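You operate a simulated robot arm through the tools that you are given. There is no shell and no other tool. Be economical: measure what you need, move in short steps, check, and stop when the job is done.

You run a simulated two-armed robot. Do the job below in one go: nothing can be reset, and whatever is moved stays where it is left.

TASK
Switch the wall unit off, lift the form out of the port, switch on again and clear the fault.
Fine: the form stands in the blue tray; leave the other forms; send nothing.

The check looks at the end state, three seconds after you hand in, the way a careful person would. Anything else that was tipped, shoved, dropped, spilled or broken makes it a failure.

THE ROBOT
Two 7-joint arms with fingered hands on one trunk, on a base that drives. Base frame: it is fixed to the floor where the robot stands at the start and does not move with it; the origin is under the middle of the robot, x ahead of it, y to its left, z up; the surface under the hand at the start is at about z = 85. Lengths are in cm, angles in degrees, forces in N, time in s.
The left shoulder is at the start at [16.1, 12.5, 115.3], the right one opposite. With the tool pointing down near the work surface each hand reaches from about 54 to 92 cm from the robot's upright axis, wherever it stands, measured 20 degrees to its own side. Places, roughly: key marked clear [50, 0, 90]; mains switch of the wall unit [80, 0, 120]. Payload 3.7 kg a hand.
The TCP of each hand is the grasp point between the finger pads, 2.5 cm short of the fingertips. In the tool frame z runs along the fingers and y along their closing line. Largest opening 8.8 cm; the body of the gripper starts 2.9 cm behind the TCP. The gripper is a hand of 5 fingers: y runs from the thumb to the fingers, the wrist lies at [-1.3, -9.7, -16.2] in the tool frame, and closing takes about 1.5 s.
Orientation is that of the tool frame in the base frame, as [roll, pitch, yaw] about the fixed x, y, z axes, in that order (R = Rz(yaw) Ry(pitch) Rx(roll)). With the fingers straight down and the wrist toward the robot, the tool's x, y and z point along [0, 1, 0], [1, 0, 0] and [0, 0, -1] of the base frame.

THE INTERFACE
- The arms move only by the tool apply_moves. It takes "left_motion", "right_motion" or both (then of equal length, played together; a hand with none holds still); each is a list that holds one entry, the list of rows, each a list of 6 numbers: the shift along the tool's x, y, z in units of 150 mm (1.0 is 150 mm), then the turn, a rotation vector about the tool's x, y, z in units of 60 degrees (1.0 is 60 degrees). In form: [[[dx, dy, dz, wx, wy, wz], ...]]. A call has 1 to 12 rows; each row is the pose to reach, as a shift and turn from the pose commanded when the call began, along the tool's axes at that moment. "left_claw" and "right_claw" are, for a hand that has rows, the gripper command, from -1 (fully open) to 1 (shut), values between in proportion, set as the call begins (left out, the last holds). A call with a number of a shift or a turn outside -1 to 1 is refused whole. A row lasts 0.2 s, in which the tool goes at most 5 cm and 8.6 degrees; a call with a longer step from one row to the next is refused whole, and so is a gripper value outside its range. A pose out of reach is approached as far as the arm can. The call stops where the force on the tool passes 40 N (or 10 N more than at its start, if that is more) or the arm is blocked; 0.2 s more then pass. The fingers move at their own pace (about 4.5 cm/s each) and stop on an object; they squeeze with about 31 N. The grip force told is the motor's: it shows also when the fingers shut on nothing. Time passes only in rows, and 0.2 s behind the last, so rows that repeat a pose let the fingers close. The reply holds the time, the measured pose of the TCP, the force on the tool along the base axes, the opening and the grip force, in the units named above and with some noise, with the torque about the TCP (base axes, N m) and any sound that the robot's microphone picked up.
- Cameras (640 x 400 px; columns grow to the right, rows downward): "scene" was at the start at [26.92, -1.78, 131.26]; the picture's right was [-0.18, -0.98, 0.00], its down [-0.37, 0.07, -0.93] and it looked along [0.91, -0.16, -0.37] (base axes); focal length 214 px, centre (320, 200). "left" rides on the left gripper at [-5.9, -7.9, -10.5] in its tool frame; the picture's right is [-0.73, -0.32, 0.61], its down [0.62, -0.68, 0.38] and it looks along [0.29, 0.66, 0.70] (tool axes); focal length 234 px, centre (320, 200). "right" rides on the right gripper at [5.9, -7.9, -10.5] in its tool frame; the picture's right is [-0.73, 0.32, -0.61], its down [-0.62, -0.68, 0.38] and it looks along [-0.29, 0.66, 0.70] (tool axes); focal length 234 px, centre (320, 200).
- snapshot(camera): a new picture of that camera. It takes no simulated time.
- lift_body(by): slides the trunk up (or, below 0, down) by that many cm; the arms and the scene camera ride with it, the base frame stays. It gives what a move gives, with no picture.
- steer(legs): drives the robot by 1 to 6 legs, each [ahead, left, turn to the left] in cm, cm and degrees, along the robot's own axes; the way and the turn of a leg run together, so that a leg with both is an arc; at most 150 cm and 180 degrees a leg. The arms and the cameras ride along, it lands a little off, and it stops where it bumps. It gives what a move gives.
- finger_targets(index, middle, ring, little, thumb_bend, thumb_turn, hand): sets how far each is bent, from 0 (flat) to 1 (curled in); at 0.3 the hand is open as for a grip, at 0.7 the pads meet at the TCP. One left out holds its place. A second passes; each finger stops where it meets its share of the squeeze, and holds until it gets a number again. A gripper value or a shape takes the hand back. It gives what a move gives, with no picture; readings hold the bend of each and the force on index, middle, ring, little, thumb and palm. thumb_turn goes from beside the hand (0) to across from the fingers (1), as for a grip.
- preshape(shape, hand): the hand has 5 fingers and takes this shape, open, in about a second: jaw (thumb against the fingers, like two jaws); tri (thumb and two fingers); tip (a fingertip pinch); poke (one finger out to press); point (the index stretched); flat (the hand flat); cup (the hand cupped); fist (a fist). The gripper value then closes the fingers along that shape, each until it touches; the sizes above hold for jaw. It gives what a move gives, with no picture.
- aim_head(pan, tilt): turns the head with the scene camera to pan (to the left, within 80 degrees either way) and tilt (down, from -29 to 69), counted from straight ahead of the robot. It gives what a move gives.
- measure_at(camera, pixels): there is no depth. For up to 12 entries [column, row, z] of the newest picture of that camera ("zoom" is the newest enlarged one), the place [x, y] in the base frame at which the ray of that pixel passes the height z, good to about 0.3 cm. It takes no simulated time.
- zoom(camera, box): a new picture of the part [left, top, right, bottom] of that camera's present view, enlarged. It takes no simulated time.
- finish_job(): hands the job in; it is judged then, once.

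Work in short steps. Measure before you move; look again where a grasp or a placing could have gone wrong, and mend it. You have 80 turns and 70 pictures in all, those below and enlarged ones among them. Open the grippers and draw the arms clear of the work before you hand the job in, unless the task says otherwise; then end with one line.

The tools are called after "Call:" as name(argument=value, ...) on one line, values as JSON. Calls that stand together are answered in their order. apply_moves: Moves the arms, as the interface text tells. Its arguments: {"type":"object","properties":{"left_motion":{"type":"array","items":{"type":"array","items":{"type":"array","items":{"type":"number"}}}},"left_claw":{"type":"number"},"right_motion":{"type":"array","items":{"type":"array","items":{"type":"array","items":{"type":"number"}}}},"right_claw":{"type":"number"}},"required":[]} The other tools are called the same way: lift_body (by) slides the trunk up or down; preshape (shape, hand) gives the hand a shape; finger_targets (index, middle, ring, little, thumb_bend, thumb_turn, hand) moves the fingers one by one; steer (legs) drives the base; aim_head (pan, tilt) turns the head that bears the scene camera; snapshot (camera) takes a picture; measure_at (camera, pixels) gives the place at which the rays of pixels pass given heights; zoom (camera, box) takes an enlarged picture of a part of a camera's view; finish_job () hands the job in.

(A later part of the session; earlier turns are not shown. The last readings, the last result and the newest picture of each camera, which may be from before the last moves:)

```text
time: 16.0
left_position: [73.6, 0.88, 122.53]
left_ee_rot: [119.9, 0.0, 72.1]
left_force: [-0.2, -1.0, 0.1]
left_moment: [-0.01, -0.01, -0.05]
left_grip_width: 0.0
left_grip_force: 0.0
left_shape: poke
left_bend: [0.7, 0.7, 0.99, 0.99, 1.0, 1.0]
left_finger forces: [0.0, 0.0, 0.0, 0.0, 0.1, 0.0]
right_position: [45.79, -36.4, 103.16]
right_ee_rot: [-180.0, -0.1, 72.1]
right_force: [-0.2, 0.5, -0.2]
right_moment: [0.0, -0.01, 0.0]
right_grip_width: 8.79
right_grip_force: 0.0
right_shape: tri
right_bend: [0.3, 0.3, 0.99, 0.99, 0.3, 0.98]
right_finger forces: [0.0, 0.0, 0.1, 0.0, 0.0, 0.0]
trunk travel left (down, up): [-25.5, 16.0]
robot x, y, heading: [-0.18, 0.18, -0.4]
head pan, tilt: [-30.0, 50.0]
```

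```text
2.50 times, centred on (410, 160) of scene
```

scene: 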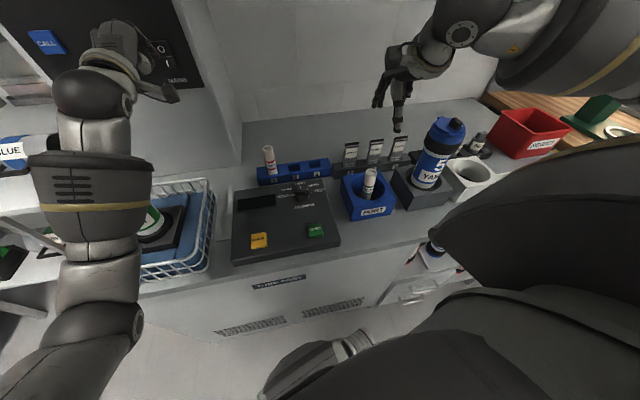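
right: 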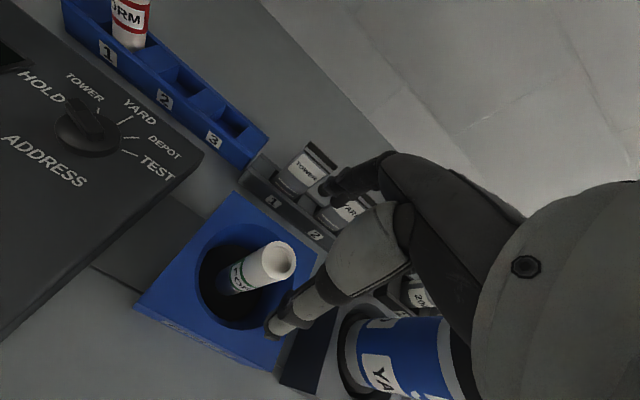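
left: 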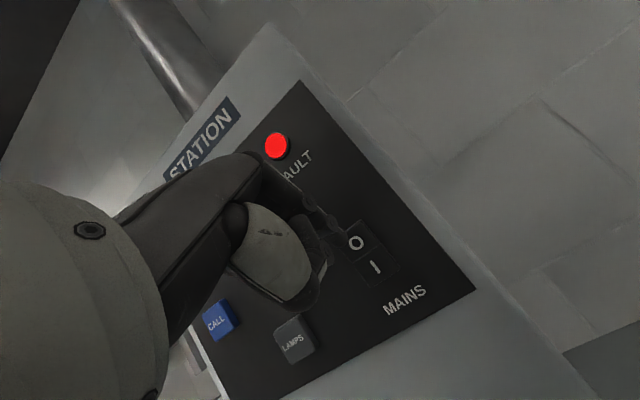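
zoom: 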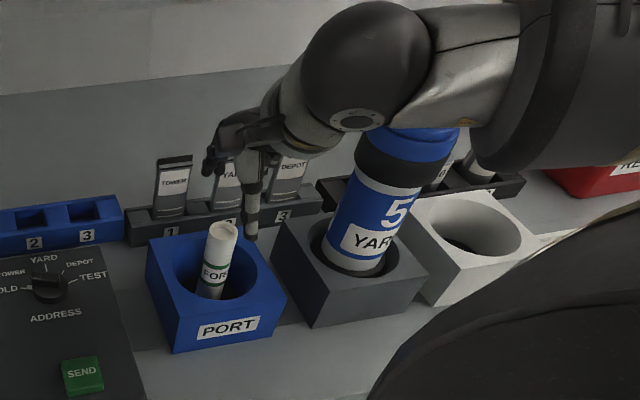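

The forearm looks close to the blue bottle's top in this view; check where its ray lies.

Call:
measure_at(camera="scene", pixels=[[518, 112, 112], [518, 112, 118], [518, 112, 124], [460, 130, 112], [460, 130, 116], [460, 130, 120], [424, 128, 112], [424, 128, 116], [424, 128, 120]])

Call:
zoom(camera="right", box=[240, 200, 560, 400])

Call:
aim_head(pan=-45, tilt=35)

Call:
snapshot(camera="scene")

```text
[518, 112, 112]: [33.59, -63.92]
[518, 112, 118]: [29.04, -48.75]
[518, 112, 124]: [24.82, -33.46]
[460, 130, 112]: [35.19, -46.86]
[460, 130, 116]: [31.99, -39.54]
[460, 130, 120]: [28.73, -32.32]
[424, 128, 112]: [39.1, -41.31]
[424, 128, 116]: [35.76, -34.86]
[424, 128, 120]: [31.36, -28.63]
```

```text
2.00 times, centred on (400, 300) of right
```

zoom: 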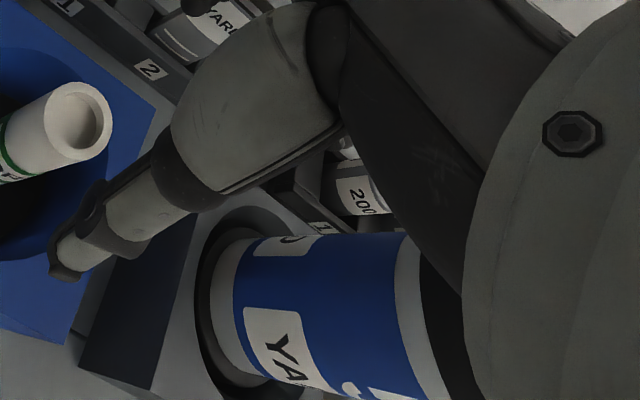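

```text
time: 16.8
left_position: [73.57, 0.87, 122.48]
left_ee_rot: [120.0, 0.0, 72.0]
left_force: [-0.4, 0.6, -0.4]
left_moment: [0.0, 0.0, 0.01]
left_grip_width: 0.0
left_grip_force: 0.0
left_shape: poke
left_bend: [0.7, 0.7, 0.99, 0.99, 1.0, 1.0]
left_finger forces: [0.1, 0.0, 0.0, 0.0, 0.0, 0.0]
right_position: [45.75, -36.21, 103.16]
right_ee_rot: [-180.0, -0.1, 72.1]
right_force: [-0.9, 0.7, -0.5]
right_moment: [0.0, 0.01, -0.01]
right_grip_width: 8.77
right_grip_force: 0.1
right_shape: tri
right_bend: [0.3, 0.3, 0.99, 0.99, 0.3, 0.98]
right_finger forces: [0.1, 0.1, 0.0, 0.0, 0.0, 0.1]
trunk travel left (down, up): [-25.5, 16.0]
robot x, y, heading: [0.06, -0.17, -0.1]
head pan, tilt: [-45.0, 35.0]
```

```text
34 pictures are left
```

scene: 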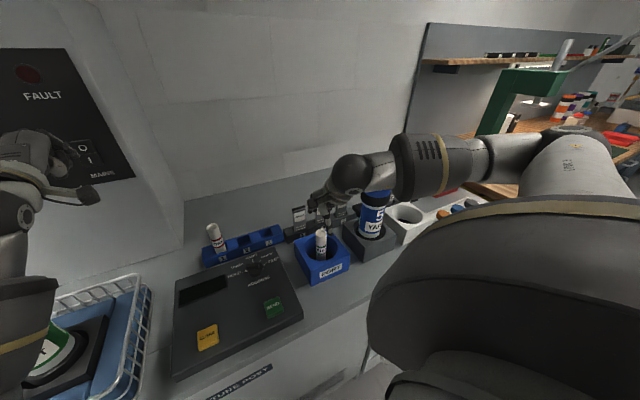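

The elbow sticks out to the right with the forearm near the bottle. Raising the trunk will lift the elbow and forearm away from it; then I'll descend with the hand only.

Call:
lift_body(by=14)

Call:
apply_moves(right_motion=[[[0, 0, 0.25, 0, 0, 0], [0, 0, 0.5, 0, 0, 0], [0, 0, 0.75, 0, 0, 0], [0, 0, 0.93, 0, 0, 0], [0, 0, 0.93, 0, 0, 0]]])

Call:
snapshot(camera="scene")

```text
time: 18.4
left_position: [73.69, 0.87, 136.36]
left_ee_rot: [120.0, 0.0, 72.0]
left_force: [-0.2, -0.3, 0.0]
left_moment: [-0.02, -0.02, 0.02]
left_grip_width: 0.0
left_grip_force: 0.1
left_shape: poke
left_bend: [0.7, 0.7, 0.99, 0.99, 1.0, 1.0]
left_finger forces: [0.1, 0.0, 0.0, 0.0, 0.1, 0.0]
right_position: [45.8, -36.21, 117.13]
right_ee_rot: [179.9, 0.0, 72.1]
right_force: [0.0, -0.4, 0.2]
right_moment: [-0.02, -0.03, 0.01]
right_grip_width: 8.76
right_grip_force: 0.2
right_shape: tri
right_bend: [0.3, 0.3, 0.99, 0.99, 0.3, 0.98]
right_finger forces: [0.0, 0.1, 0.0, 0.1, 0.0, 0.0]
trunk travel left (down, up): [-39.5, 2.0]
robot x, y, heading: [-0.24, 0.46, -0.5]
head pan, tilt: [-45.0, 35.0]
```

```text
time: 19.6
left_position: [73.69, 0.85, 136.61]
left_ee_rot: [119.9, 0.0, 72.0]
left_force: [0.2, 0.3, 0.6]
left_moment: [-0.01, -0.01, 0.03]
left_grip_width: 0.0
left_grip_force: 0.1
left_shape: poke
left_bend: [0.7, 0.7, 0.99, 0.99, 1.0, 1.0]
left_finger forces: [0.1, 0.0, 0.0, 0.0, 0.1, 0.0]
right_position: [45.73, -36.28, 103.25]
right_ee_rot: [179.9, 0.0, 72.0]
right_force: [-0.4, 0.3, -0.4]
right_moment: [-0.01, 0.0, -0.03]
right_grip_width: 8.76
right_grip_force: 0.1
right_shape: tri
right_bend: [0.3, 0.3, 0.99, 0.99, 0.3, 0.98]
right_finger forces: [0.0, 0.1, 0.0, 0.0, 0.0, 0.0]
trunk travel left (down, up): [-39.5, 2.0]
robot x, y, heading: [0.14, 0.04, -0.0]
head pan, tilt: [-45.0, 35.0]
```

```text
33 pictures are left
```

scene: 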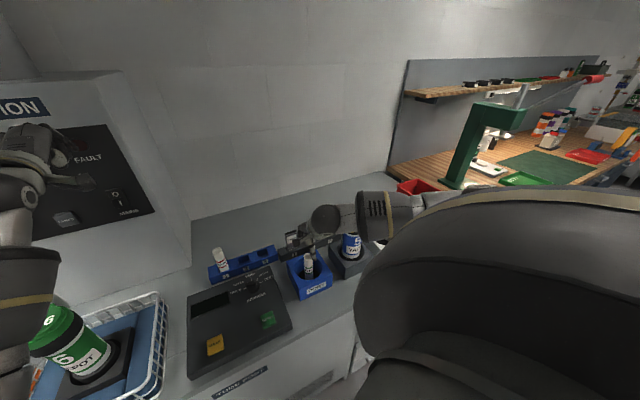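

Check the forearm ray positions relative to the bottle at this trunk height.

Call:
measure_at(camera="scene", pixels=[[430, 200, 115], [430, 200, 120], [430, 200, 125], [430, 200, 130], [375, 208, 115], [375, 208, 120], [375, 208, 125], [328, 218, 115], [328, 218, 119], [328, 218, 123], [385, 228, 110], [385, 228, 115]])

Call:
zoom(camera="scene", box=[270, 170, 450, 310])

```text
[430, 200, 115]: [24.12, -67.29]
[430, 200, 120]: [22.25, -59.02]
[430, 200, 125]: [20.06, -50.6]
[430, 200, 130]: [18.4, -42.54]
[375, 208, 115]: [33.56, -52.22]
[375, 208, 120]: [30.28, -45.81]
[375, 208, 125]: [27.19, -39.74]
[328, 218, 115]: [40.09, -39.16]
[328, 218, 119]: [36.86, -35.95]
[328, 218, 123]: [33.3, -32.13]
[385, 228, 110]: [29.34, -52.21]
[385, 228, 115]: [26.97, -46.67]
```

```text
2.86 times, centred on (360, 240) of scene
```

zoom: 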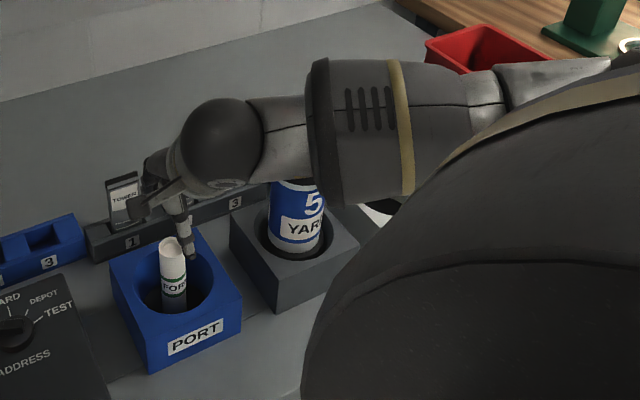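

The forearm axis stays ~12 cm horizontally from the bottle axis, so descending is clear. Go down to TCP z≈95.1 and close.

Call:
apply_moves(right_motion=[[[0, 0, 0.2, 0, 0, 0], [0, -0.005, 0.38, 0, 0, 0], [0, -0.005, 0.54, 0, 0, 0], [0, -0.005, 0.54, 0, 0, 0]]])

Call:
snapshot(camera="right")

Call:
zoom(camera="scene", box=[270, 200, 410, 310])

```text
time: 20.6
left_position: [73.67, 0.88, 136.54]
left_ee_rot: [120.0, 0.0, 71.9]
left_force: [0.3, 0.4, 0.1]
left_moment: [-0.02, -0.02, -0.01]
left_grip_width: 0.0
left_grip_force: 0.1
left_shape: poke
left_bend: [0.7, 0.7, 0.99, 0.99, 1.0, 1.0]
left_finger forces: [0.1, 0.0, 0.0, 0.1, 0.1, 0.0]
right_position: [45.52, -36.18, 95.17]
right_ee_rot: [-179.9, -0.1, 72.0]
right_force: [-0.8, 0.1, 0.1]
right_moment: [-0.02, -0.01, 0.02]
right_grip_width: 8.76
right_grip_force: 0.0
right_shape: tri
right_bend: [0.3, 0.3, 0.99, 0.99, 0.3, 0.98]
right_finger forces: [0.0, 0.0, 0.1, 0.1, 0.0, 0.0]
trunk travel left (down, up): [-39.5, 2.0]
robot x, y, heading: [-0.08, -0.14, -0.3]
head pan, tilt: [-45.0, 35.0]
```

```text
31 pictures are left
```

right: 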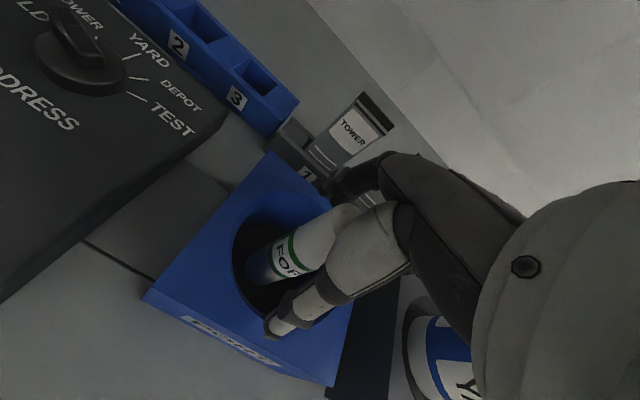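

```text
3.64 times, centred on (340, 255) of scene
```

zoom: 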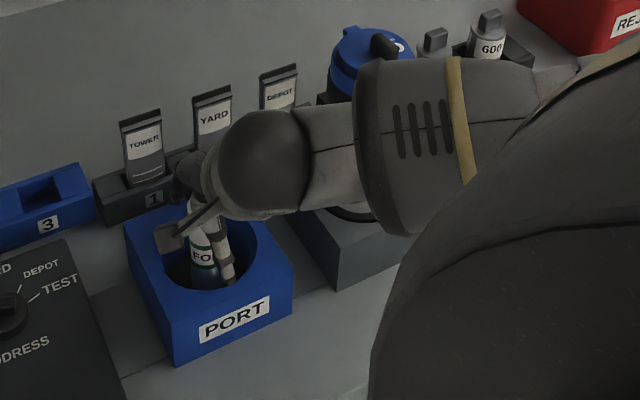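

Form is between thumb and fingers, no contact. Close the grip with hold rows.

Call:
apply_moves(right_motion=[[[0, 0, 0, 0, 0, 0], [0, 0, 0, 0, 0, 0], [0, 0, 0, 0, 0, 0], [0, 0, 0, 0, 0, 0], [0, 0, 0, 0, 0, 0], [0, 0, 0, 0, 0, 0], [0, 0, 0, 0, 0, 0], [0, 0, 0, 0, 0, 0]]], right_claw=1)

Call:
snapshot(camera="right")

```text
time: 22.4
left_position: [73.6, 0.84, 136.48]
left_ee_rot: [120.0, 0.0, 72.0]
left_force: [0.4, 0.2, -1.3]
left_moment: [0.02, 0.01, 0.01]
left_grip_width: 0.0
left_grip_force: 0.0
left_shape: poke
left_bend: [0.7, 0.7, 0.99, 0.99, 1.0, 1.0]
left_finger forces: [0.0, 0.0, 0.1, 0.1, 0.0, 0.0]
right_position: [45.63, -36.14, 95.36]
right_ee_rot: [-180.0, 0.0, 72.0]
right_force: [0.0, 0.4, 0.1]
right_moment: [0.0, 0.0, 0.0]
right_grip_width: 2.25
right_grip_force: 30.7
right_shape: tri
right_bend: [0.74, 0.56, 1.0, 1.0, 0.74, 1.0]
right_finger forces: [13.4, 14.5, 0.0, 0.1, 27.0, 0.0]
trunk travel left (down, up): [-39.5, 2.0]
robot x, y, heading: [-0.26, 0.16, -0.0]
head pan, tilt: [-45.0, 35.0]
```

```text
29 pictures are left
```

right: 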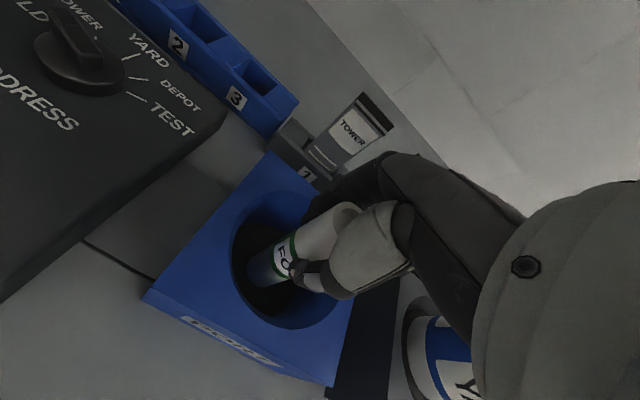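

Gripped with balanced finger forces (width 2.25). Lift straight up 12 cm and look.

Call:
apply_moves(right_motion=[[[0, 0, -0.1, 0, 0, 0], [0, 0, -0.25, 0, 0, 0], [0, 0, -0.42, 0, 0, 0], [0, 0, -0.6, 0, 0, 0], [0, 0, -0.8, 0, 0, 0], [0, 0, -0.8, 0, 0, 0]]])

Call:
snapshot(camera="scene")

Call:
snapshot(camera="right")

```text
time: 23.8
left_position: [73.73, 0.79, 136.45]
left_ee_rot: [120.0, 0.1, 72.0]
left_force: [-0.2, 0.6, 0.7]
left_moment: [0.01, 0.0, 0.01]
left_grip_width: 0.0
left_grip_force: 0.1
left_shape: poke
left_bend: [0.7, 0.7, 0.99, 0.99, 1.0, 1.0]
left_finger forces: [0.0, 0.0, 0.0, 0.1, 0.0, 0.0]
right_position: [45.88, -36.27, 107.36]
right_ee_rot: [180.0, 0.0, 72.1]
right_force: [0.2, 0.1, 0.0]
right_moment: [-0.02, 0.05, 0.03]
right_grip_width: 2.2
right_grip_force: 31.2
right_shape: tri
right_bend: [0.74, 0.56, 1.0, 1.0, 0.75, 1.0]
right_finger forces: [12.4, 15.5, 0.1, 0.1, 26.7, 0.0]
trunk travel left (down, up): [-39.5, 2.0]
robot x, y, heading: [0.13, -0.32, 0.1]
head pan, tilt: [-45.0, 35.0]
```

```text
28 pictures are left
```

scene: 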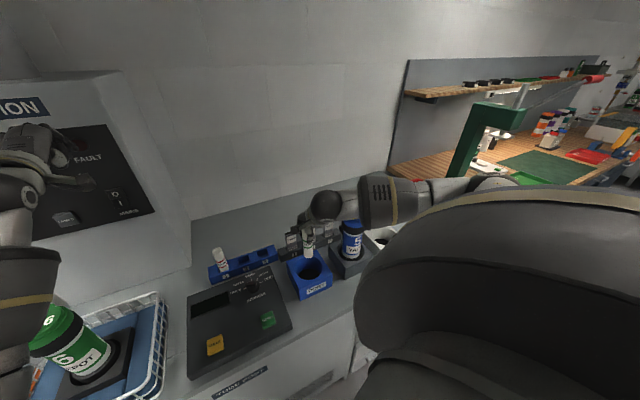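

```text
27 pictures are left
```

right: 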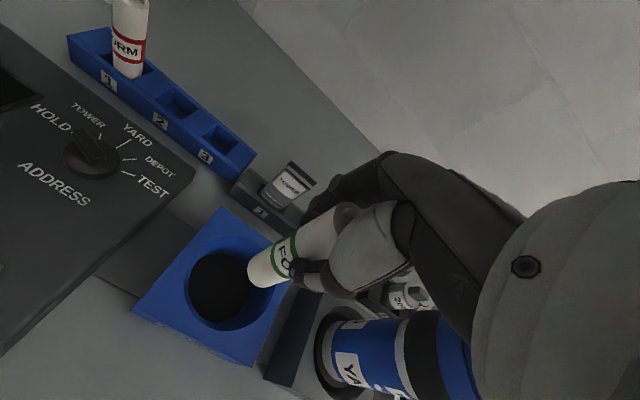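

Zoom in on the form to check its tilt and bottom position.

Call:
zoom(camera="right", box=[220, 180, 380, 310])

Call:
zoom(camera="scene", box=[270, 200, 370, 310])

```text
3.08 times, centred on (300, 245) of right
```

zoom: 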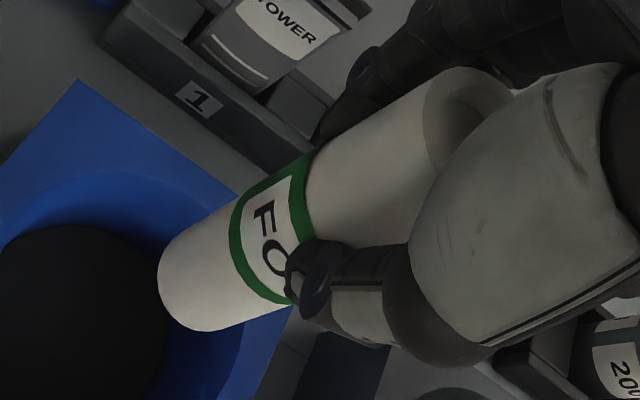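

```text
3.64 times, centred on (320, 255) of scene
```

zoom: 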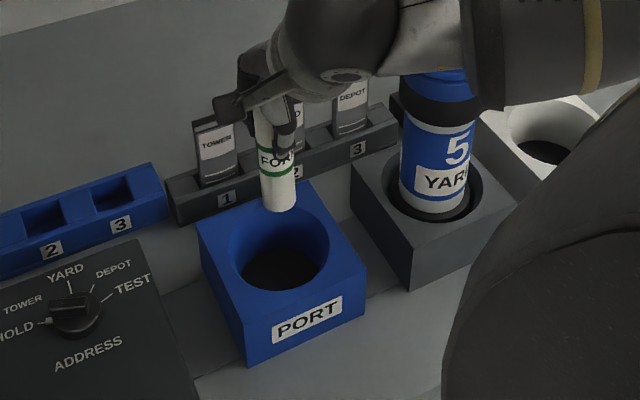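

Triangulate the form's bottom centre: right (268,268), scene (308.7,256.4), assumed z ≈ 98.3; also recheck slot 2.

Call:
measure_at(camera="right", pixels=[[268, 268, 97.5], [268, 268, 98.3], [268, 268, 99], [178, 102, 89], [220, 140, 89], [346, 212, 109.3]])

Call:
measure_at(camera="scene", pixels=[[308.7, 256.4, 97.5], [308.7, 256.4, 98.3], [308.7, 256.4, 99], [245, 261.3, 89], [263, 253.3, 89]])

```text
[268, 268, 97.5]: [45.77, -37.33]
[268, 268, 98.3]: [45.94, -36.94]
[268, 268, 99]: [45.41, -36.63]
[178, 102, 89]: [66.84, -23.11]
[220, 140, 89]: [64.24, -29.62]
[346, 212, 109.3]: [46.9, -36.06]
```

```text
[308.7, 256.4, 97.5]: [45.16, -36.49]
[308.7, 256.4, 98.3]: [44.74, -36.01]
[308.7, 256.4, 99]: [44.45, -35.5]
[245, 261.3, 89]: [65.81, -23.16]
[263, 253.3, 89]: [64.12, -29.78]
```

The form hangs nearly straight with its bottom within ~0.4 cm under the TCP. Move toward slot 2 at (66.5,-23.15), staying high.

Call:
apply_moves(right_motion=[[[0.05, 0.05, -0.15, 0, 0, 0], [0.2, 0.15, -0.2, 0, 0, 0], [0.35, 0.27, -0.2, 0, 0, 0], [0.5, 0.39, -0.2, 0, 0, 0], [0.65, 0.5, -0.2, 0, 0, 0], [0.65, 0.5, -0.2, 0, 0, 0]]])

Call:
apply_moves(right_motion=[[[0.15, 0.13, 0, 0, 0, 0], [0.32, 0.27, 0, 0, 0, 0], [0.48, 0.41, 0, 0, 0, 0], [0.6, 0.52, 0, 0, 0, 0], [0.633, 0.547, 0, 0, 0, 0], [0.633, 0.547, 0, 0, 0, 0]]])

Call:
aim_head(pan=-25, tilt=45)

Call:
snapshot(camera="scene")

Call:
snapshot(camera="right")

```text
time: 25.2
left_position: [73.64, 0.71, 136.54]
left_ee_rot: [120.0, 0.0, 71.9]
left_force: [-0.9, 0.7, 0.6]
left_moment: [0.02, 0.0, 0.0]
left_grip_width: 0.0
left_grip_force: 0.0
left_shape: poke
left_bend: [0.7, 0.7, 0.99, 0.99, 1.0, 1.0]
left_finger forces: [0.0, 0.0, 0.0, 0.0, 0.0, 0.0]
right_position: [55.83, -29.25, 110.3]
right_ee_rot: [-180.0, 0.0, 72.2]
right_force: [-1.0, 0.2, 0.4]
right_moment: [-0.01, 0.03, 0.0]
right_grip_width: 2.2
right_grip_force: 30.9
right_shape: tri
right_bend: [0.74, 0.56, 1.0, 1.0, 0.75, 1.0]
right_finger forces: [12.6, 15.7, 0.1, 0.0, 26.7, 0.0]
trunk travel left (down, up): [-39.5, 2.0]
robot x, y, heading: [-0.08, 0.33, -0.2]
head pan, tilt: [-45.0, 35.0]
```

```text
time: 26.6
left_position: [73.65, 0.86, 136.42]
left_ee_rot: [120.0, 0.1, 72.0]
left_force: [0.1, 0.4, 0.7]
left_moment: [-0.01, -0.06, 0.01]
left_grip_width: 0.01
left_grip_force: 0.1
left_shape: poke
left_bend: [0.7, 0.7, 0.99, 0.99, 1.0, 1.0]
left_finger forces: [0.0, 0.1, 0.1, 0.0, 0.1, 0.1]
right_position: [66.58, -22.67, 110.22]
right_ee_rot: [-179.9, 0.0, 72.1]
right_force: [-0.6, -0.9, 0.3]
right_moment: [-0.01, -0.03, 0.0]
right_grip_width: 2.21
right_grip_force: 30.5
right_shape: tri
right_bend: [0.74, 0.56, 1.0, 1.0, 0.75, 1.0]
right_finger forces: [12.5, 15.8, 0.1, 0.0, 26.8, 0.0]
trunk travel left (down, up): [-39.5, 2.0]
robot x, y, heading: [0.42, -0.17, 0.0]
head pan, tilt: [-45.0, 35.0]
```

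```text
time: 27.5
left_position: [73.71, 0.78, 136.48]
left_ee_rot: [120.1, 0.1, 72.0]
left_force: [-0.3, -0.1, -0.1]
left_moment: [0.0, 0.03, -0.01]
left_grip_width: 0.0
left_grip_force: 0.0
left_shape: poke
left_bend: [0.7, 0.7, 0.99, 0.99, 1.0, 1.0]
left_finger forces: [0.0, 0.0, 0.1, 0.0, 0.1, 0.1]
right_position: [66.57, -22.78, 110.07]
right_ee_rot: [180.0, 0.0, 72.1]
right_force: [-0.4, 0.7, -1.0]
right_moment: [0.04, -0.01, -0.02]
right_grip_width: 2.21
right_grip_force: 31.1
right_shape: tri
right_bend: [0.74, 0.56, 1.0, 1.0, 0.75, 1.0]
right_finger forces: [12.5, 15.8, 0.0, 0.1, 26.8, 0.1]
trunk travel left (down, up): [-39.5, 2.0]
robot x, y, heading: [-0.14, -0.27, 0.0]
head pan, tilt: [-25.0, 45.0]
```

```text
24 pictures are left
```

scene: 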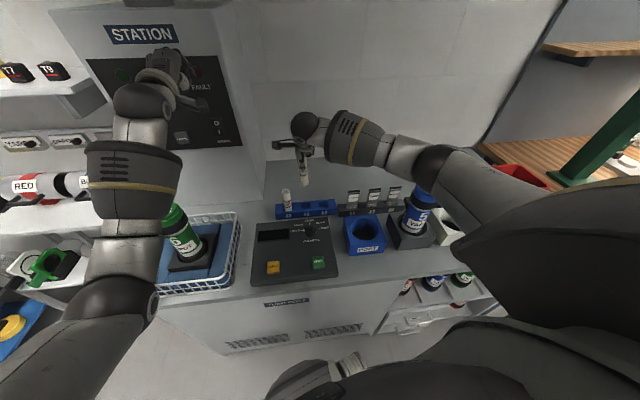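

```text
23 pictures are left
```

right: 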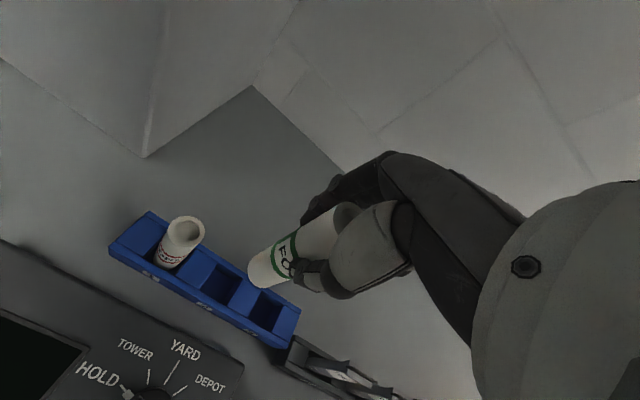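

Check the elbow (pixel ~(432,163)) against the blue bottle before lowering, and zoom on slot 2.

Call:
measure_at(camera="scene", pixels=[[432, 165, 115], [432, 165, 120], [432, 165, 125], [432, 165, 130], [432, 165, 135], [307, 127, 124], [307, 127, 127], [422, 192, 108.5], [365, 140, 120], [365, 140, 125], [365, 140, 130]])

Call:
zoom(camera="right", box=[140, 190, 340, 340])

Call:
zoom(camera="scene", box=[260, 90, 480, 260])

```text
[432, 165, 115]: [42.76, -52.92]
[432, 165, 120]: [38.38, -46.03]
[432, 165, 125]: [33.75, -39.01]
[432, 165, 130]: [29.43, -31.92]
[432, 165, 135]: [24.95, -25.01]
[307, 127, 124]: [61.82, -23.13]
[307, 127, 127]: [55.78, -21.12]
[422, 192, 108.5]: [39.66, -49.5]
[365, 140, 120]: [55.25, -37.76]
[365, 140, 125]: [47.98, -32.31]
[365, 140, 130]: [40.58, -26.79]
```

```text
2.67 times, centred on (240, 265) of right
```

zoom: 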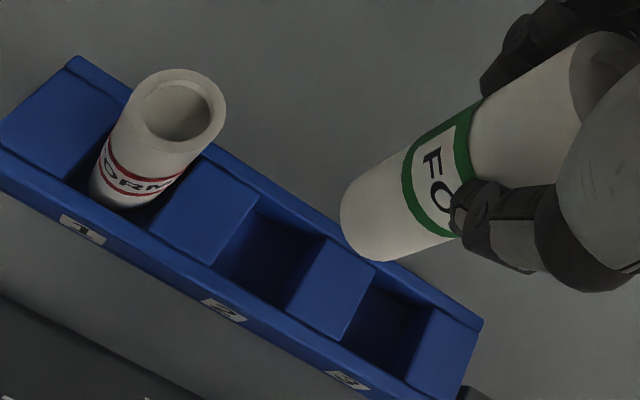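

```text
2.35 times, centred on (370, 175) of scene
```

zoom: 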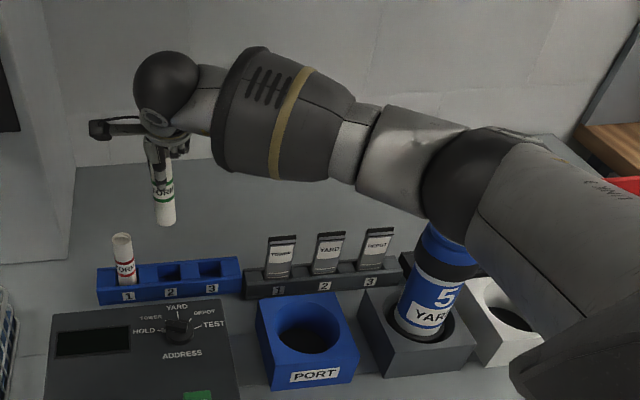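

The elbow estimate (~(34,-39,125)) moves inward as the hand lowers, so it clears the bottle. Measure slot 2's opening (corners in the zoom (258,206),(328,240),(285,305),(215,268)) from here.

Call:
measure_at(camera="right", pixels=[[221.6, 285.6, 89], [216.8, 267.2, 89], [243, 280, 89], [226.9, 304.3, 89], [200.7, 290.5, 89], [268, 268, 100.5], [268, 268, 101.2], [271, 265, 101]])

Call:
measure_at(camera="scene", pixels=[[305, 185, 100.5], [305, 185, 101.2], [305.5, 205.6, 89], [323.5, 204, 89]])

```text
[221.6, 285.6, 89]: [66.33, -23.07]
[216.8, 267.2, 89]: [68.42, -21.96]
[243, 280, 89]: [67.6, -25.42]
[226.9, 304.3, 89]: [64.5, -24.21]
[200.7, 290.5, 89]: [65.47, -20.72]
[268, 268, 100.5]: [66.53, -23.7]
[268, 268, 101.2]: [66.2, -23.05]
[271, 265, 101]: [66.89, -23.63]
```

```text
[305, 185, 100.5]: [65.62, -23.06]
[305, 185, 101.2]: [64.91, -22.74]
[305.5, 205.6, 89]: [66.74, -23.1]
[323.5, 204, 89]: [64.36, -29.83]
```

Slot 2 centre ≈ (66.45,-23.1); form bottom ≈ (66.2,-23.1). Lower to just above the rim and inspect.

Call:
apply_moves(right_motion=[[[0, 0.01, 0.2, 0, 0, 0], [0, 0.012, 0.4, 0, 0, 0], [0, 0.012, 0.55, 0, 0, 0], [0, 0.012, 0.58, 0, 0, 0], [0, 0.012, 0.58, 0, 0, 0]]])

Call:
zoom(camera="right", box=[140, 190, 340, 340])

Call:
zoom(camera="scene", box=[265, 150, 345, 220])

```text
time: 28.7
left_position: [73.83, 0.88, 136.5]
left_ee_rot: [119.9, 0.1, 72.0]
left_force: [-0.1, 0.0, -0.1]
left_moment: [0.0, 0.0, 0.01]
left_grip_width: 0.02
left_grip_force: 0.0
left_shape: poke
left_bend: [0.7, 0.7, 0.99, 0.99, 1.0, 1.0]
left_finger forces: [0.0, 0.0, 0.0, 0.0, 0.0, 0.1]
right_position: [66.82, -22.73, 101.36]
right_ee_rot: [180.0, -0.1, 72.2]
right_force: [-0.5, 0.8, 0.0]
right_moment: [0.0, 0.02, 0.01]
right_grip_width: 2.17
right_grip_force: 31.1
right_shape: tri
right_bend: [0.74, 0.56, 1.0, 1.0, 0.75, 1.0]
right_finger forces: [12.6, 16.0, 0.0, 0.1, 26.7, 0.1]
trunk travel left (down, up): [-39.5, 2.0]
robot x, y, heading: [0.17, -0.09, 0.1]
head pan, tilt: [-25.0, 45.0]
```

```text
2.67 times, centred on (240, 265) of right
```

zoom: 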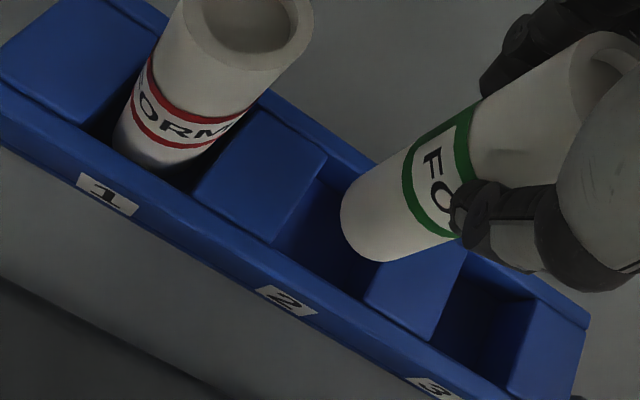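

```text
5.71 times, centred on (305, 185) of scene
```

zoom: 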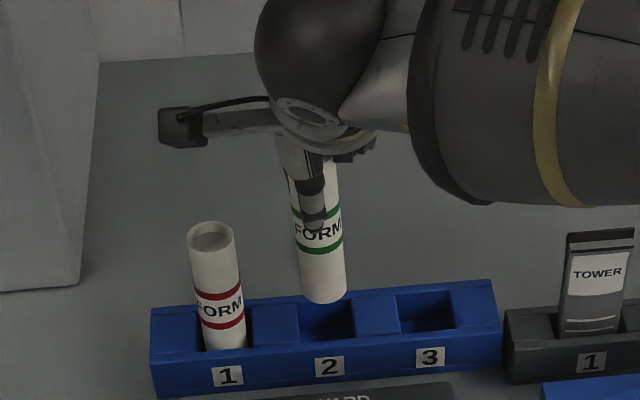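

Zoom analysis puts the form bottom centre at right px (268.5,271), scene px (305.5,201). Compare it with slot 2 (right zoom corners (325,160),(432,215)...).

Call:
measure_at(camera="right", pixels=[[268.5, 271, 92], [268.5, 271, 92.6], [224, 283, 89], [242, 251, 89], [257, 301, 89], [281, 266, 89], [240.5, 276, 89]])

Call:
measure_at(camera="scene", pixels=[[305.5, 201, 92], [305.5, 201, 92.6], [300, 209.4, 89], [311, 207.5, 89], [301.5, 203.5, 89], [311.5, 201.5, 89]])

```text
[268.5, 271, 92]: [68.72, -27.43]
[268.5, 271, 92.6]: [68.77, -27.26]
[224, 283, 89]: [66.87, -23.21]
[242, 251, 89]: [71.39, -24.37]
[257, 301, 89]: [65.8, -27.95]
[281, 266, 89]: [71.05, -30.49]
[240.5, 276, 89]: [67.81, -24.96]
```

```text
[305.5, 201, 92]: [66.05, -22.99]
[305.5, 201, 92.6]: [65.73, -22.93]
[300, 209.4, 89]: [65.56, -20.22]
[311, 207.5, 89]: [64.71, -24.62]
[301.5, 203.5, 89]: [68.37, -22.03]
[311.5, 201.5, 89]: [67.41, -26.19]
```

The bottom is within ~0.2–0.3 cm of slot 2's centre. Lower in small steps to just inside the slot and check forces.

Call:
apply_moves(right_motion=[[[0, 0, 0.1, 0, 0, 0], [0, 0, 0.19, 0, 0, 0], [0, 0, 0.25, 0, 0, 0], [0, 0, 0.28, 0, 0, 0], [0, 0, 0.28, 0, 0, 0]]])

Call:
zoom(camera="scene", box=[265, 150, 345, 220])

Call:
zoom(camera="right", box=[140, 190, 340, 340])

```text
time: 29.9
left_position: [73.69, 0.86, 136.49]
left_ee_rot: [119.9, 0.1, 72.0]
left_force: [0.6, -0.1, -1.1]
left_moment: [0.01, -0.01, 0.0]
left_grip_width: 0.01
left_grip_force: 0.0
left_shape: poke
left_bend: [0.7, 0.7, 0.99, 0.99, 1.0, 1.0]
left_finger forces: [0.0, 0.1, 0.0, 0.0, 0.0, 0.1]
right_position: [66.81, -22.7, 97.04]
right_ee_rot: [180.0, 0.0, 72.2]
right_force: [0.6, 0.2, -0.2]
right_moment: [-0.05, 0.0, 0.01]
right_grip_width: 2.18
right_grip_force: 31.0
right_shape: tri
right_bend: [0.74, 0.56, 1.0, 1.0, 0.75, 1.0]
right_finger forces: [12.7, 16.1, 0.1, 0.0, 26.8, 0.1]
trunk travel left (down, up): [-39.5, 2.0]
robot x, y, heading: [-0.34, 0.1, -0.4]
head pan, tilt: [-25.0, 45.0]
```

```text
5.71 times, centred on (305, 185) of scene
```

zoom: 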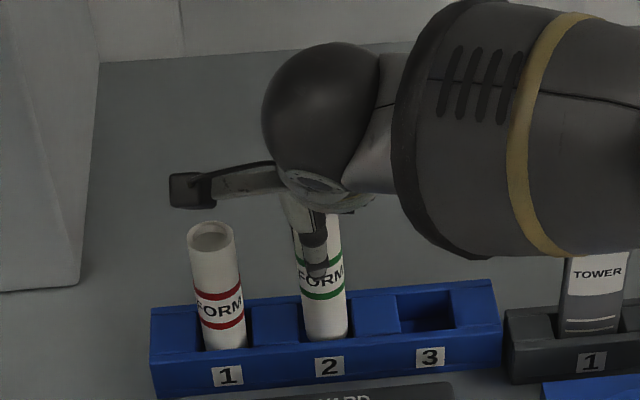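

```text
2.67 times, centred on (240, 265) of right
```

zoom: 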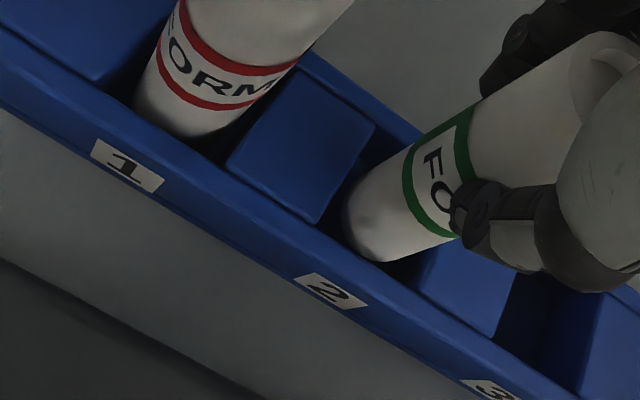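

The form is inside slot 2 with no contact force. Lower another 1.7 cm to near the floor.

Call:
apply_moves(right_motion=[[[0, 0, 0.03, 0, 0, 0], [0, 0, 0.06, 0, 0, 0], [0, 0, 0.085, 0, 0, 0], [0, 0, 0.1, 0, 0, 0], [0, 0, 0.112, 0, 0, 0], [0, 0, 0.112, 0, 0, 0]]])

Call:
zoom(camera="scene", box=[265, 150, 345, 220])

```text
time: 31.3
left_position: [73.7, 0.84, 136.5]
left_ee_rot: [120.0, 0.0, 72.0]
left_force: [0.0, 0.2, 0.5]
left_moment: [0.0, 0.0, 0.0]
left_grip_width: 0.01
left_grip_force: 0.0
left_shape: poke
left_bend: [0.7, 0.7, 0.99, 0.99, 1.0, 1.0]
left_finger forces: [0.0, 0.0, 0.0, 0.0, 0.1, 0.0]
right_position: [66.72, -22.66, 95.51]
right_ee_rot: [180.0, 0.0, 72.0]
right_force: [-0.2, -0.2, -1.3]
right_moment: [0.01, 0.01, 0.01]
right_grip_width: 2.19
right_grip_force: 31.5
right_shape: tri
right_bend: [0.74, 0.56, 1.0, 1.0, 0.75, 1.0]
right_finger forces: [12.7, 16.1, 0.0, 0.0, 26.8, 0.0]
trunk travel left (down, up): [-39.5, 2.0]
robot x, y, heading: [-0.09, 0.03, 0.1]
head pan, tilt: [-25.0, 45.0]
```

```text
5.71 times, centred on (305, 185) of scene
```

zoom: 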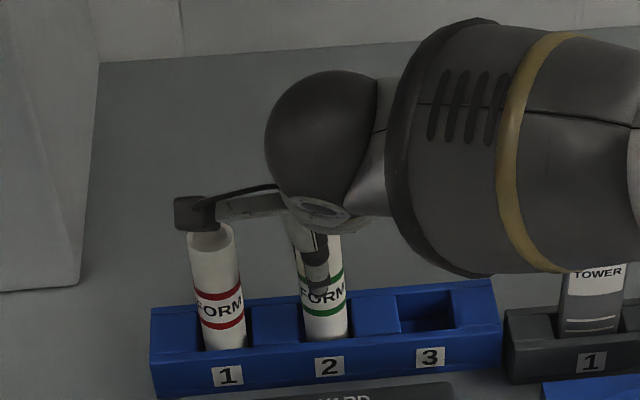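

The green band is still ~0.4 cm above its seated level compared with form 1. Lower in tiny steps to contact.

Call:
apply_moves(right_motion=[[[0, 0, 0.013, 0, 0, 0], [0, 0, 0.022, 0, 0, 0], [0, 0, 0.03, 0, 0, 0], [0, 0, 0.03, 0, 0, 0]]])

```text
time: 32.3
left_position: [73.52, 0.85, 136.61]
left_ee_rot: [120.1, 0.1, 72.0]
left_force: [-0.6, -0.2, -0.1]
left_moment: [0.03, 0.0, -0.01]
left_grip_width: 0.02
left_grip_force: 0.0
left_shape: poke
left_bend: [0.7, 0.7, 0.99, 0.99, 1.0, 1.0]
left_finger forces: [0.0, 0.0, 0.1, 0.0, 0.0, 0.0]
right_position: [66.85, -22.77, 95.18]
right_ee_rot: [179.8, -0.1, 72.1]
right_force: [-0.6, 0.1, 6.4]
right_moment: [-0.07, -0.01, -0.01]
right_grip_width: 2.19
right_grip_force: 31.0
right_shape: tri
right_bend: [0.74, 0.56, 1.0, 1.0, 0.75, 1.0]
right_finger forces: [12.9, 16.4, 0.1, 0.0, 27.7, 0.0]
trunk travel left (down, up): [-39.5, 2.0]
robot x, y, heading: [-0.13, -0.46, 0.1]
head pan, tilt: [-25.0, 45.0]
```

6.4 N upward: the form rests on the slot floor. Open the fingers.

Call:
apply_moves(right_motion=[[[0, 0, 0, 0, 0, 0], [0, 0, 0, 0, 0, 0], [0, 0, 0, 0, 0, 0], [0, 0, 0, 0, 0, 0], [0, 0, 0, 0, 0, 0], [0, 0, 0, 0, 0, 0], [0, 0, 0, 0, 0, 0], [0, 0, 0, 0, 0, 0]]], right_claw=-1)

Call:
snapshot(camera="right")

```text
time: 34.1
left_position: [73.64, 0.76, 136.58]
left_ee_rot: [120.0, 0.1, 72.0]
left_force: [-0.2, 0.0, -0.6]
left_moment: [0.04, 0.03, 0.01]
left_grip_width: 0.0
left_grip_force: 0.3
left_shape: poke
left_bend: [0.7, 0.7, 0.99, 0.99, 1.0, 1.0]
left_finger forces: [0.0, 0.0, 0.0, 0.0, 0.0, 0.0]
right_position: [66.69, -22.71, 95.05]
right_ee_rot: [-180.0, 0.0, 72.1]
right_force: [-0.5, 0.6, -0.1]
right_moment: [-0.01, -0.02, -0.02]
right_grip_width: 8.8
right_grip_force: 0.0
right_shape: tri
right_bend: [0.3, 0.3, 0.99, 0.99, 0.3, 0.98]
right_finger forces: [0.0, 0.0, 0.0, 0.1, 0.0, 0.0]
trunk travel left (down, up): [-39.5, 2.0]
robot x, y, heading: [0.03, 0.06, -0.1]
head pan, tilt: [-25.0, 45.0]
```

```text
15 pictures are left
```

right: 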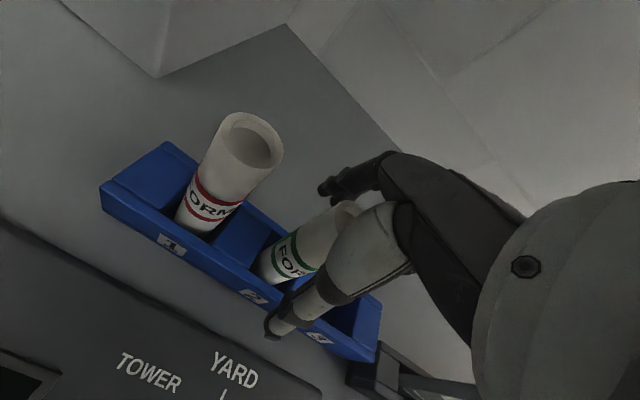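

Form stands freely in slot 2. Raise the hand straight up, then further and back to the right, clear.

Call:
apply_moves(right_motion=[[[0, 0, -0.1, 0, 0, 0], [0, 0, -0.3, 0, 0, 0], [0, 0, -0.55, 0, 0, 0], [0, 0, -0.8, 0, 0, 0], [0, 0, -1.0, 0, 0, 0]]])

Call:
apply_moves(right_motion=[[[0, 0, -0.25, 0, 0, 0], [0, -0.1, -0.5, 0, 0, 0], [-0.1, -0.3, -0.7, 0, 0, 0], [-0.25, -0.55, -0.8, 0, 0, 0], [-0.4, -0.8, -0.9, 0, 0, 0], [-0.5, -0.95, -1.0, 0, 0, 0], [-0.5, -0.95, -1.0, 0, 0, 0]]])

Call:
aim_head(pan=-10, tilt=40)

Call:
snapshot(camera="scene")

```text
time: 35.3
left_position: [73.76, 0.84, 136.62]
left_ee_rot: [120.0, 0.1, 72.0]
left_force: [-0.3, -1.0, -0.8]
left_moment: [-0.03, -0.03, -0.03]
left_grip_width: 0.0
left_grip_force: 0.0
left_shape: poke
left_bend: [0.7, 0.7, 0.99, 0.99, 1.0, 1.0]
left_finger forces: [0.0, 0.0, 0.1, 0.1, 0.0, 0.0]
right_position: [66.88, -22.73, 110.08]
right_ee_rot: [-179.9, -0.1, 72.1]
right_force: [0.4, 0.4, 0.2]
right_moment: [0.01, 0.02, 0.0]
right_grip_width: 8.76
right_grip_force: 0.1
right_shape: tri
right_bend: [0.3, 0.3, 0.99, 0.99, 0.3, 0.98]
right_finger forces: [0.0, 0.0, 0.0, 0.1, 0.0, 0.0]
trunk travel left (down, up): [-39.5, 2.0]
robot x, y, heading: [-0.2, 0.05, 0.4]
head pan, tilt: [-25.0, 45.0]
```

```text
time: 36.9
left_position: [73.7, 0.84, 136.4]
left_ee_rot: [120.1, 0.1, 72.1]
left_force: [-0.4, -0.3, -0.3]
left_moment: [0.0, 0.01, 0.03]
left_grip_width: 0.01
left_grip_force: 0.1
left_shape: poke
left_bend: [0.7, 0.7, 0.99, 0.99, 1.0, 1.0]
left_finger forces: [0.1, 0.0, 0.1, 0.0, 0.0, 0.0]
right_position: [50.96, -25.58, 125.1]
right_ee_rot: [-180.0, 0.0, 72.2]
right_force: [1.2, 0.5, 0.7]
right_moment: [-0.03, 0.01, -0.02]
right_grip_width: 8.79
right_grip_force: 0.0
right_shape: tri
right_bend: [0.3, 0.3, 0.99, 0.99, 0.3, 0.98]
right_finger forces: [0.0, 0.1, 0.1, 0.1, 0.0, 0.1]
trunk travel left (down, up): [-39.5, 2.0]
robot x, y, heading: [-0.23, 0.06, 0.0]
head pan, tilt: [-25.0, 45.0]
```

```text
time: 37.6
left_position: [73.71, 0.79, 136.48]
left_ee_rot: [119.9, 0.0, 72.1]
left_force: [-0.1, -0.2, -0.1]
left_moment: [0.02, 0.03, 0.02]
left_grip_width: 0.04
left_grip_force: 0.0
left_shape: poke
left_bend: [0.7, 0.7, 0.99, 0.99, 1.0, 1.0]
left_finger forces: [0.0, 0.0, 0.1, 0.0, 0.0, 0.1]
right_position: [50.95, -25.7, 125.19]
right_ee_rot: [-180.0, 0.1, 72.1]
right_force: [-0.8, 1.1, 0.5]
right_moment: [0.0, 0.02, -0.03]
right_grip_width: 8.77
right_grip_force: 0.1
right_shape: tri
right_bend: [0.3, 0.3, 0.99, 0.99, 0.3, 0.98]
right_finger forces: [0.0, 0.0, 0.0, 0.0, 0.0, 0.0]
trunk travel left (down, up): [-39.5, 2.0]
robot x, y, heading: [0.13, -0.12, -0.0]
head pan, tilt: [-10.0, 40.0]
```

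```text
14 pictures are left
```

scene: 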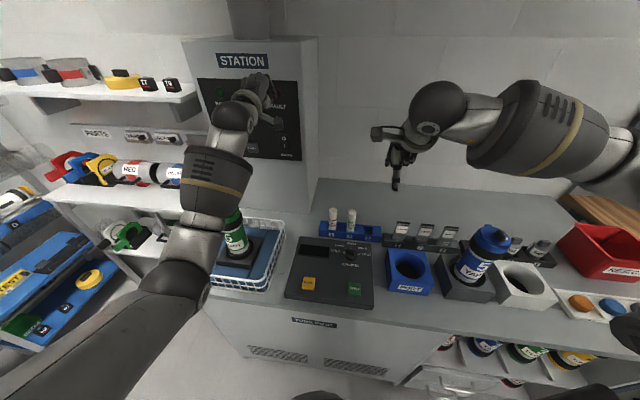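

Both forms stand in slots 1 and 2 and the port is empty. Lower the left hand so the fingertips are level with the I half (tip z≈118).

Call:
apply_moves(left_motion=[[[0, -0.25, 0.144, 0, 0, 0], [0, -0.5, 0.289, 0, 0, 0], [0, -0.75, 0.433, 0, 0, 0], [0, -0.993, 0.573, 0, 0, 0], [0, -0.993, 0.573, 0, 0, 0]]])

Call:
zoom(camera="left", box=[220, 100, 500, 340])

```text
time: 38.8
left_position: [73.59, 0.74, 119.26]
left_ee_rot: [119.9, 0.1, 72.0]
left_force: [0.1, -0.2, 0.1]
left_moment: [0.01, -0.02, 0.01]
left_grip_width: 0.01
left_grip_force: 0.0
left_shape: poke
left_bend: [0.7, 0.7, 0.99, 0.99, 1.0, 1.0]
left_finger forces: [0.1, 0.0, 0.0, 0.1, 0.1, 0.0]
right_position: [50.97, -25.54, 125.07]
right_ee_rot: [-179.9, 0.1, 72.0]
right_force: [-0.3, -0.6, 0.1]
right_moment: [-0.01, 0.01, -0.01]
right_grip_width: 8.77
right_grip_force: 0.0
right_shape: tri
right_bend: [0.3, 0.3, 0.99, 0.99, 0.3, 0.98]
right_finger forces: [0.1, 0.0, 0.0, 0.1, 0.1, 0.0]
trunk travel left (down, up): [-39.5, 2.0]
robot x, y, heading: [0.16, 0.07, 0.1]
head pan, tilt: [-10.0, 40.0]
```

```text
1.67 times, centred on (360, 220) of left
```

zoom: 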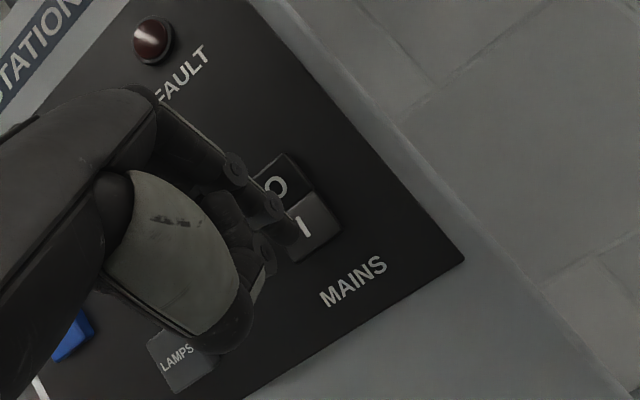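

Aligned with the protruding I half. Press along the panel normal.

Call:
apply_moves(left_motion=[[[0, 0.067, 0.115, 0, 0, 0], [0, 0.117, 0.202, 0, 0, 0], [0, 0.15, 0.26, 0, 0, 0], [0, 0.167, 0.289, 0, 0, 0], [0, 0.183, 0.317, 0, 0, 0], [0, 0.2, 0.346, 0, 0, 0], [0, 0.217, 0.375, 0, 0, 0]]])

Call:
apply_moves(left_motion=[[[0, -0.067, -0.115, 0, 0, 0], [0, -0.15, -0.26, 0, 0, 0], [0, -0.25, -0.433, 0, 0, 0], [0, -0.35, -0.606, 0, 0, 0], [0, -0.35, -0.606, 0, 0, 0]]])

Call:
snapshot(camera="left")

Call:
snapshot(camera="scene")

```text
time: 40.4
left_position: [79.46, -1.09, 119.5]
left_ee_rot: [119.9, 0.1, 72.1]
left_force: [-23.5, 5.4, 0.9]
left_moment: [0.0, 0.22, -0.08]
left_grip_width: 0.01
left_grip_force: 0.1
left_shape: poke
left_bend: [0.7, 0.7, 0.99, 0.99, 1.0, 1.0]
left_finger forces: [17.9, 5.4, 0.1, 0.0, 0.0, 0.1]
right_position: [50.71, -25.44, 125.34]
right_ee_rot: [179.8, 0.1, 72.1]
right_force: [0.3, -0.5, 1.4]
right_moment: [0.01, 0.02, 0.02]
right_grip_width: 8.78
right_grip_force: 0.0
right_shape: tri
right_bend: [0.3, 0.3, 0.99, 0.99, 0.3, 0.98]
right_finger forces: [0.2, 0.0, 0.0, 0.1, 0.0, 0.0]
trunk travel left (down, up): [-39.5, 2.0]
robot x, y, heading: [-0.13, -0.22, -0.0]
head pan, tilt: [-10.0, 40.0]
```

```text
time: 41.6
left_position: [70.0, 2.07, 119.21]
left_ee_rot: [120.1, 0.1, 72.0]
left_force: [-0.8, -0.6, -0.8]
left_moment: [-0.04, 0.03, -0.02]
left_grip_width: 0.01
left_grip_force: 0.0
left_shape: poke
left_bend: [0.7, 0.7, 0.99, 0.99, 1.0, 1.0]
left_finger forces: [0.0, 0.0, 0.0, 0.0, 0.0, 0.1]
right_position: [51.04, -25.62, 125.0]
right_ee_rot: [179.9, 0.0, 72.2]
right_force: [-0.6, -0.1, 0.3]
right_moment: [0.02, 0.01, -0.03]
right_grip_width: 8.76
right_grip_force: 0.2
right_shape: tri
right_bend: [0.3, 0.3, 0.99, 0.99, 0.3, 0.98]
right_finger forces: [0.1, 0.0, 0.1, 0.0, 0.0, 0.0]
trunk travel left (down, up): [-39.5, 2.0]
robot x, y, heading: [-0.2, -0.06, -0.1]
head pan, tilt: [-10.0, 40.0]
```

```text
12 pictures are left
```

left: 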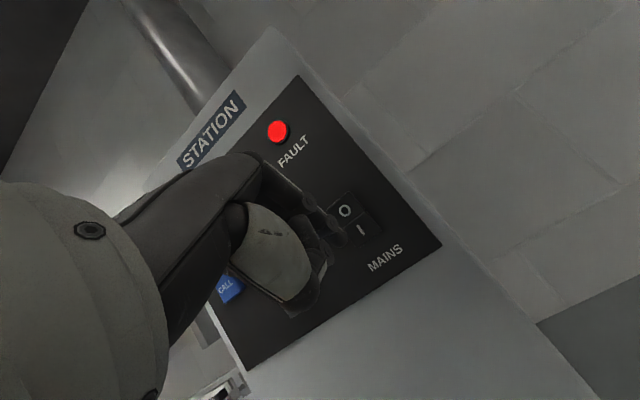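

```text
11 pictures are left
```

scene: 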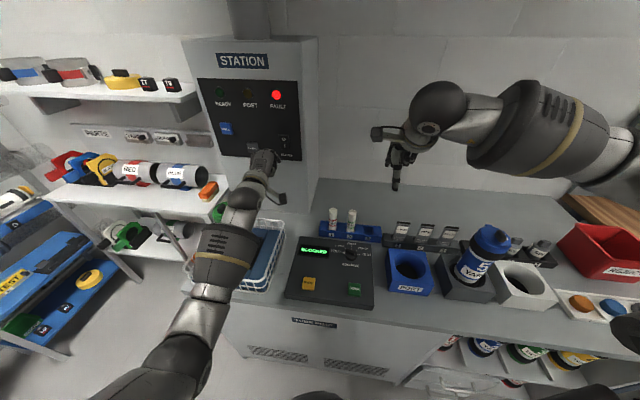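

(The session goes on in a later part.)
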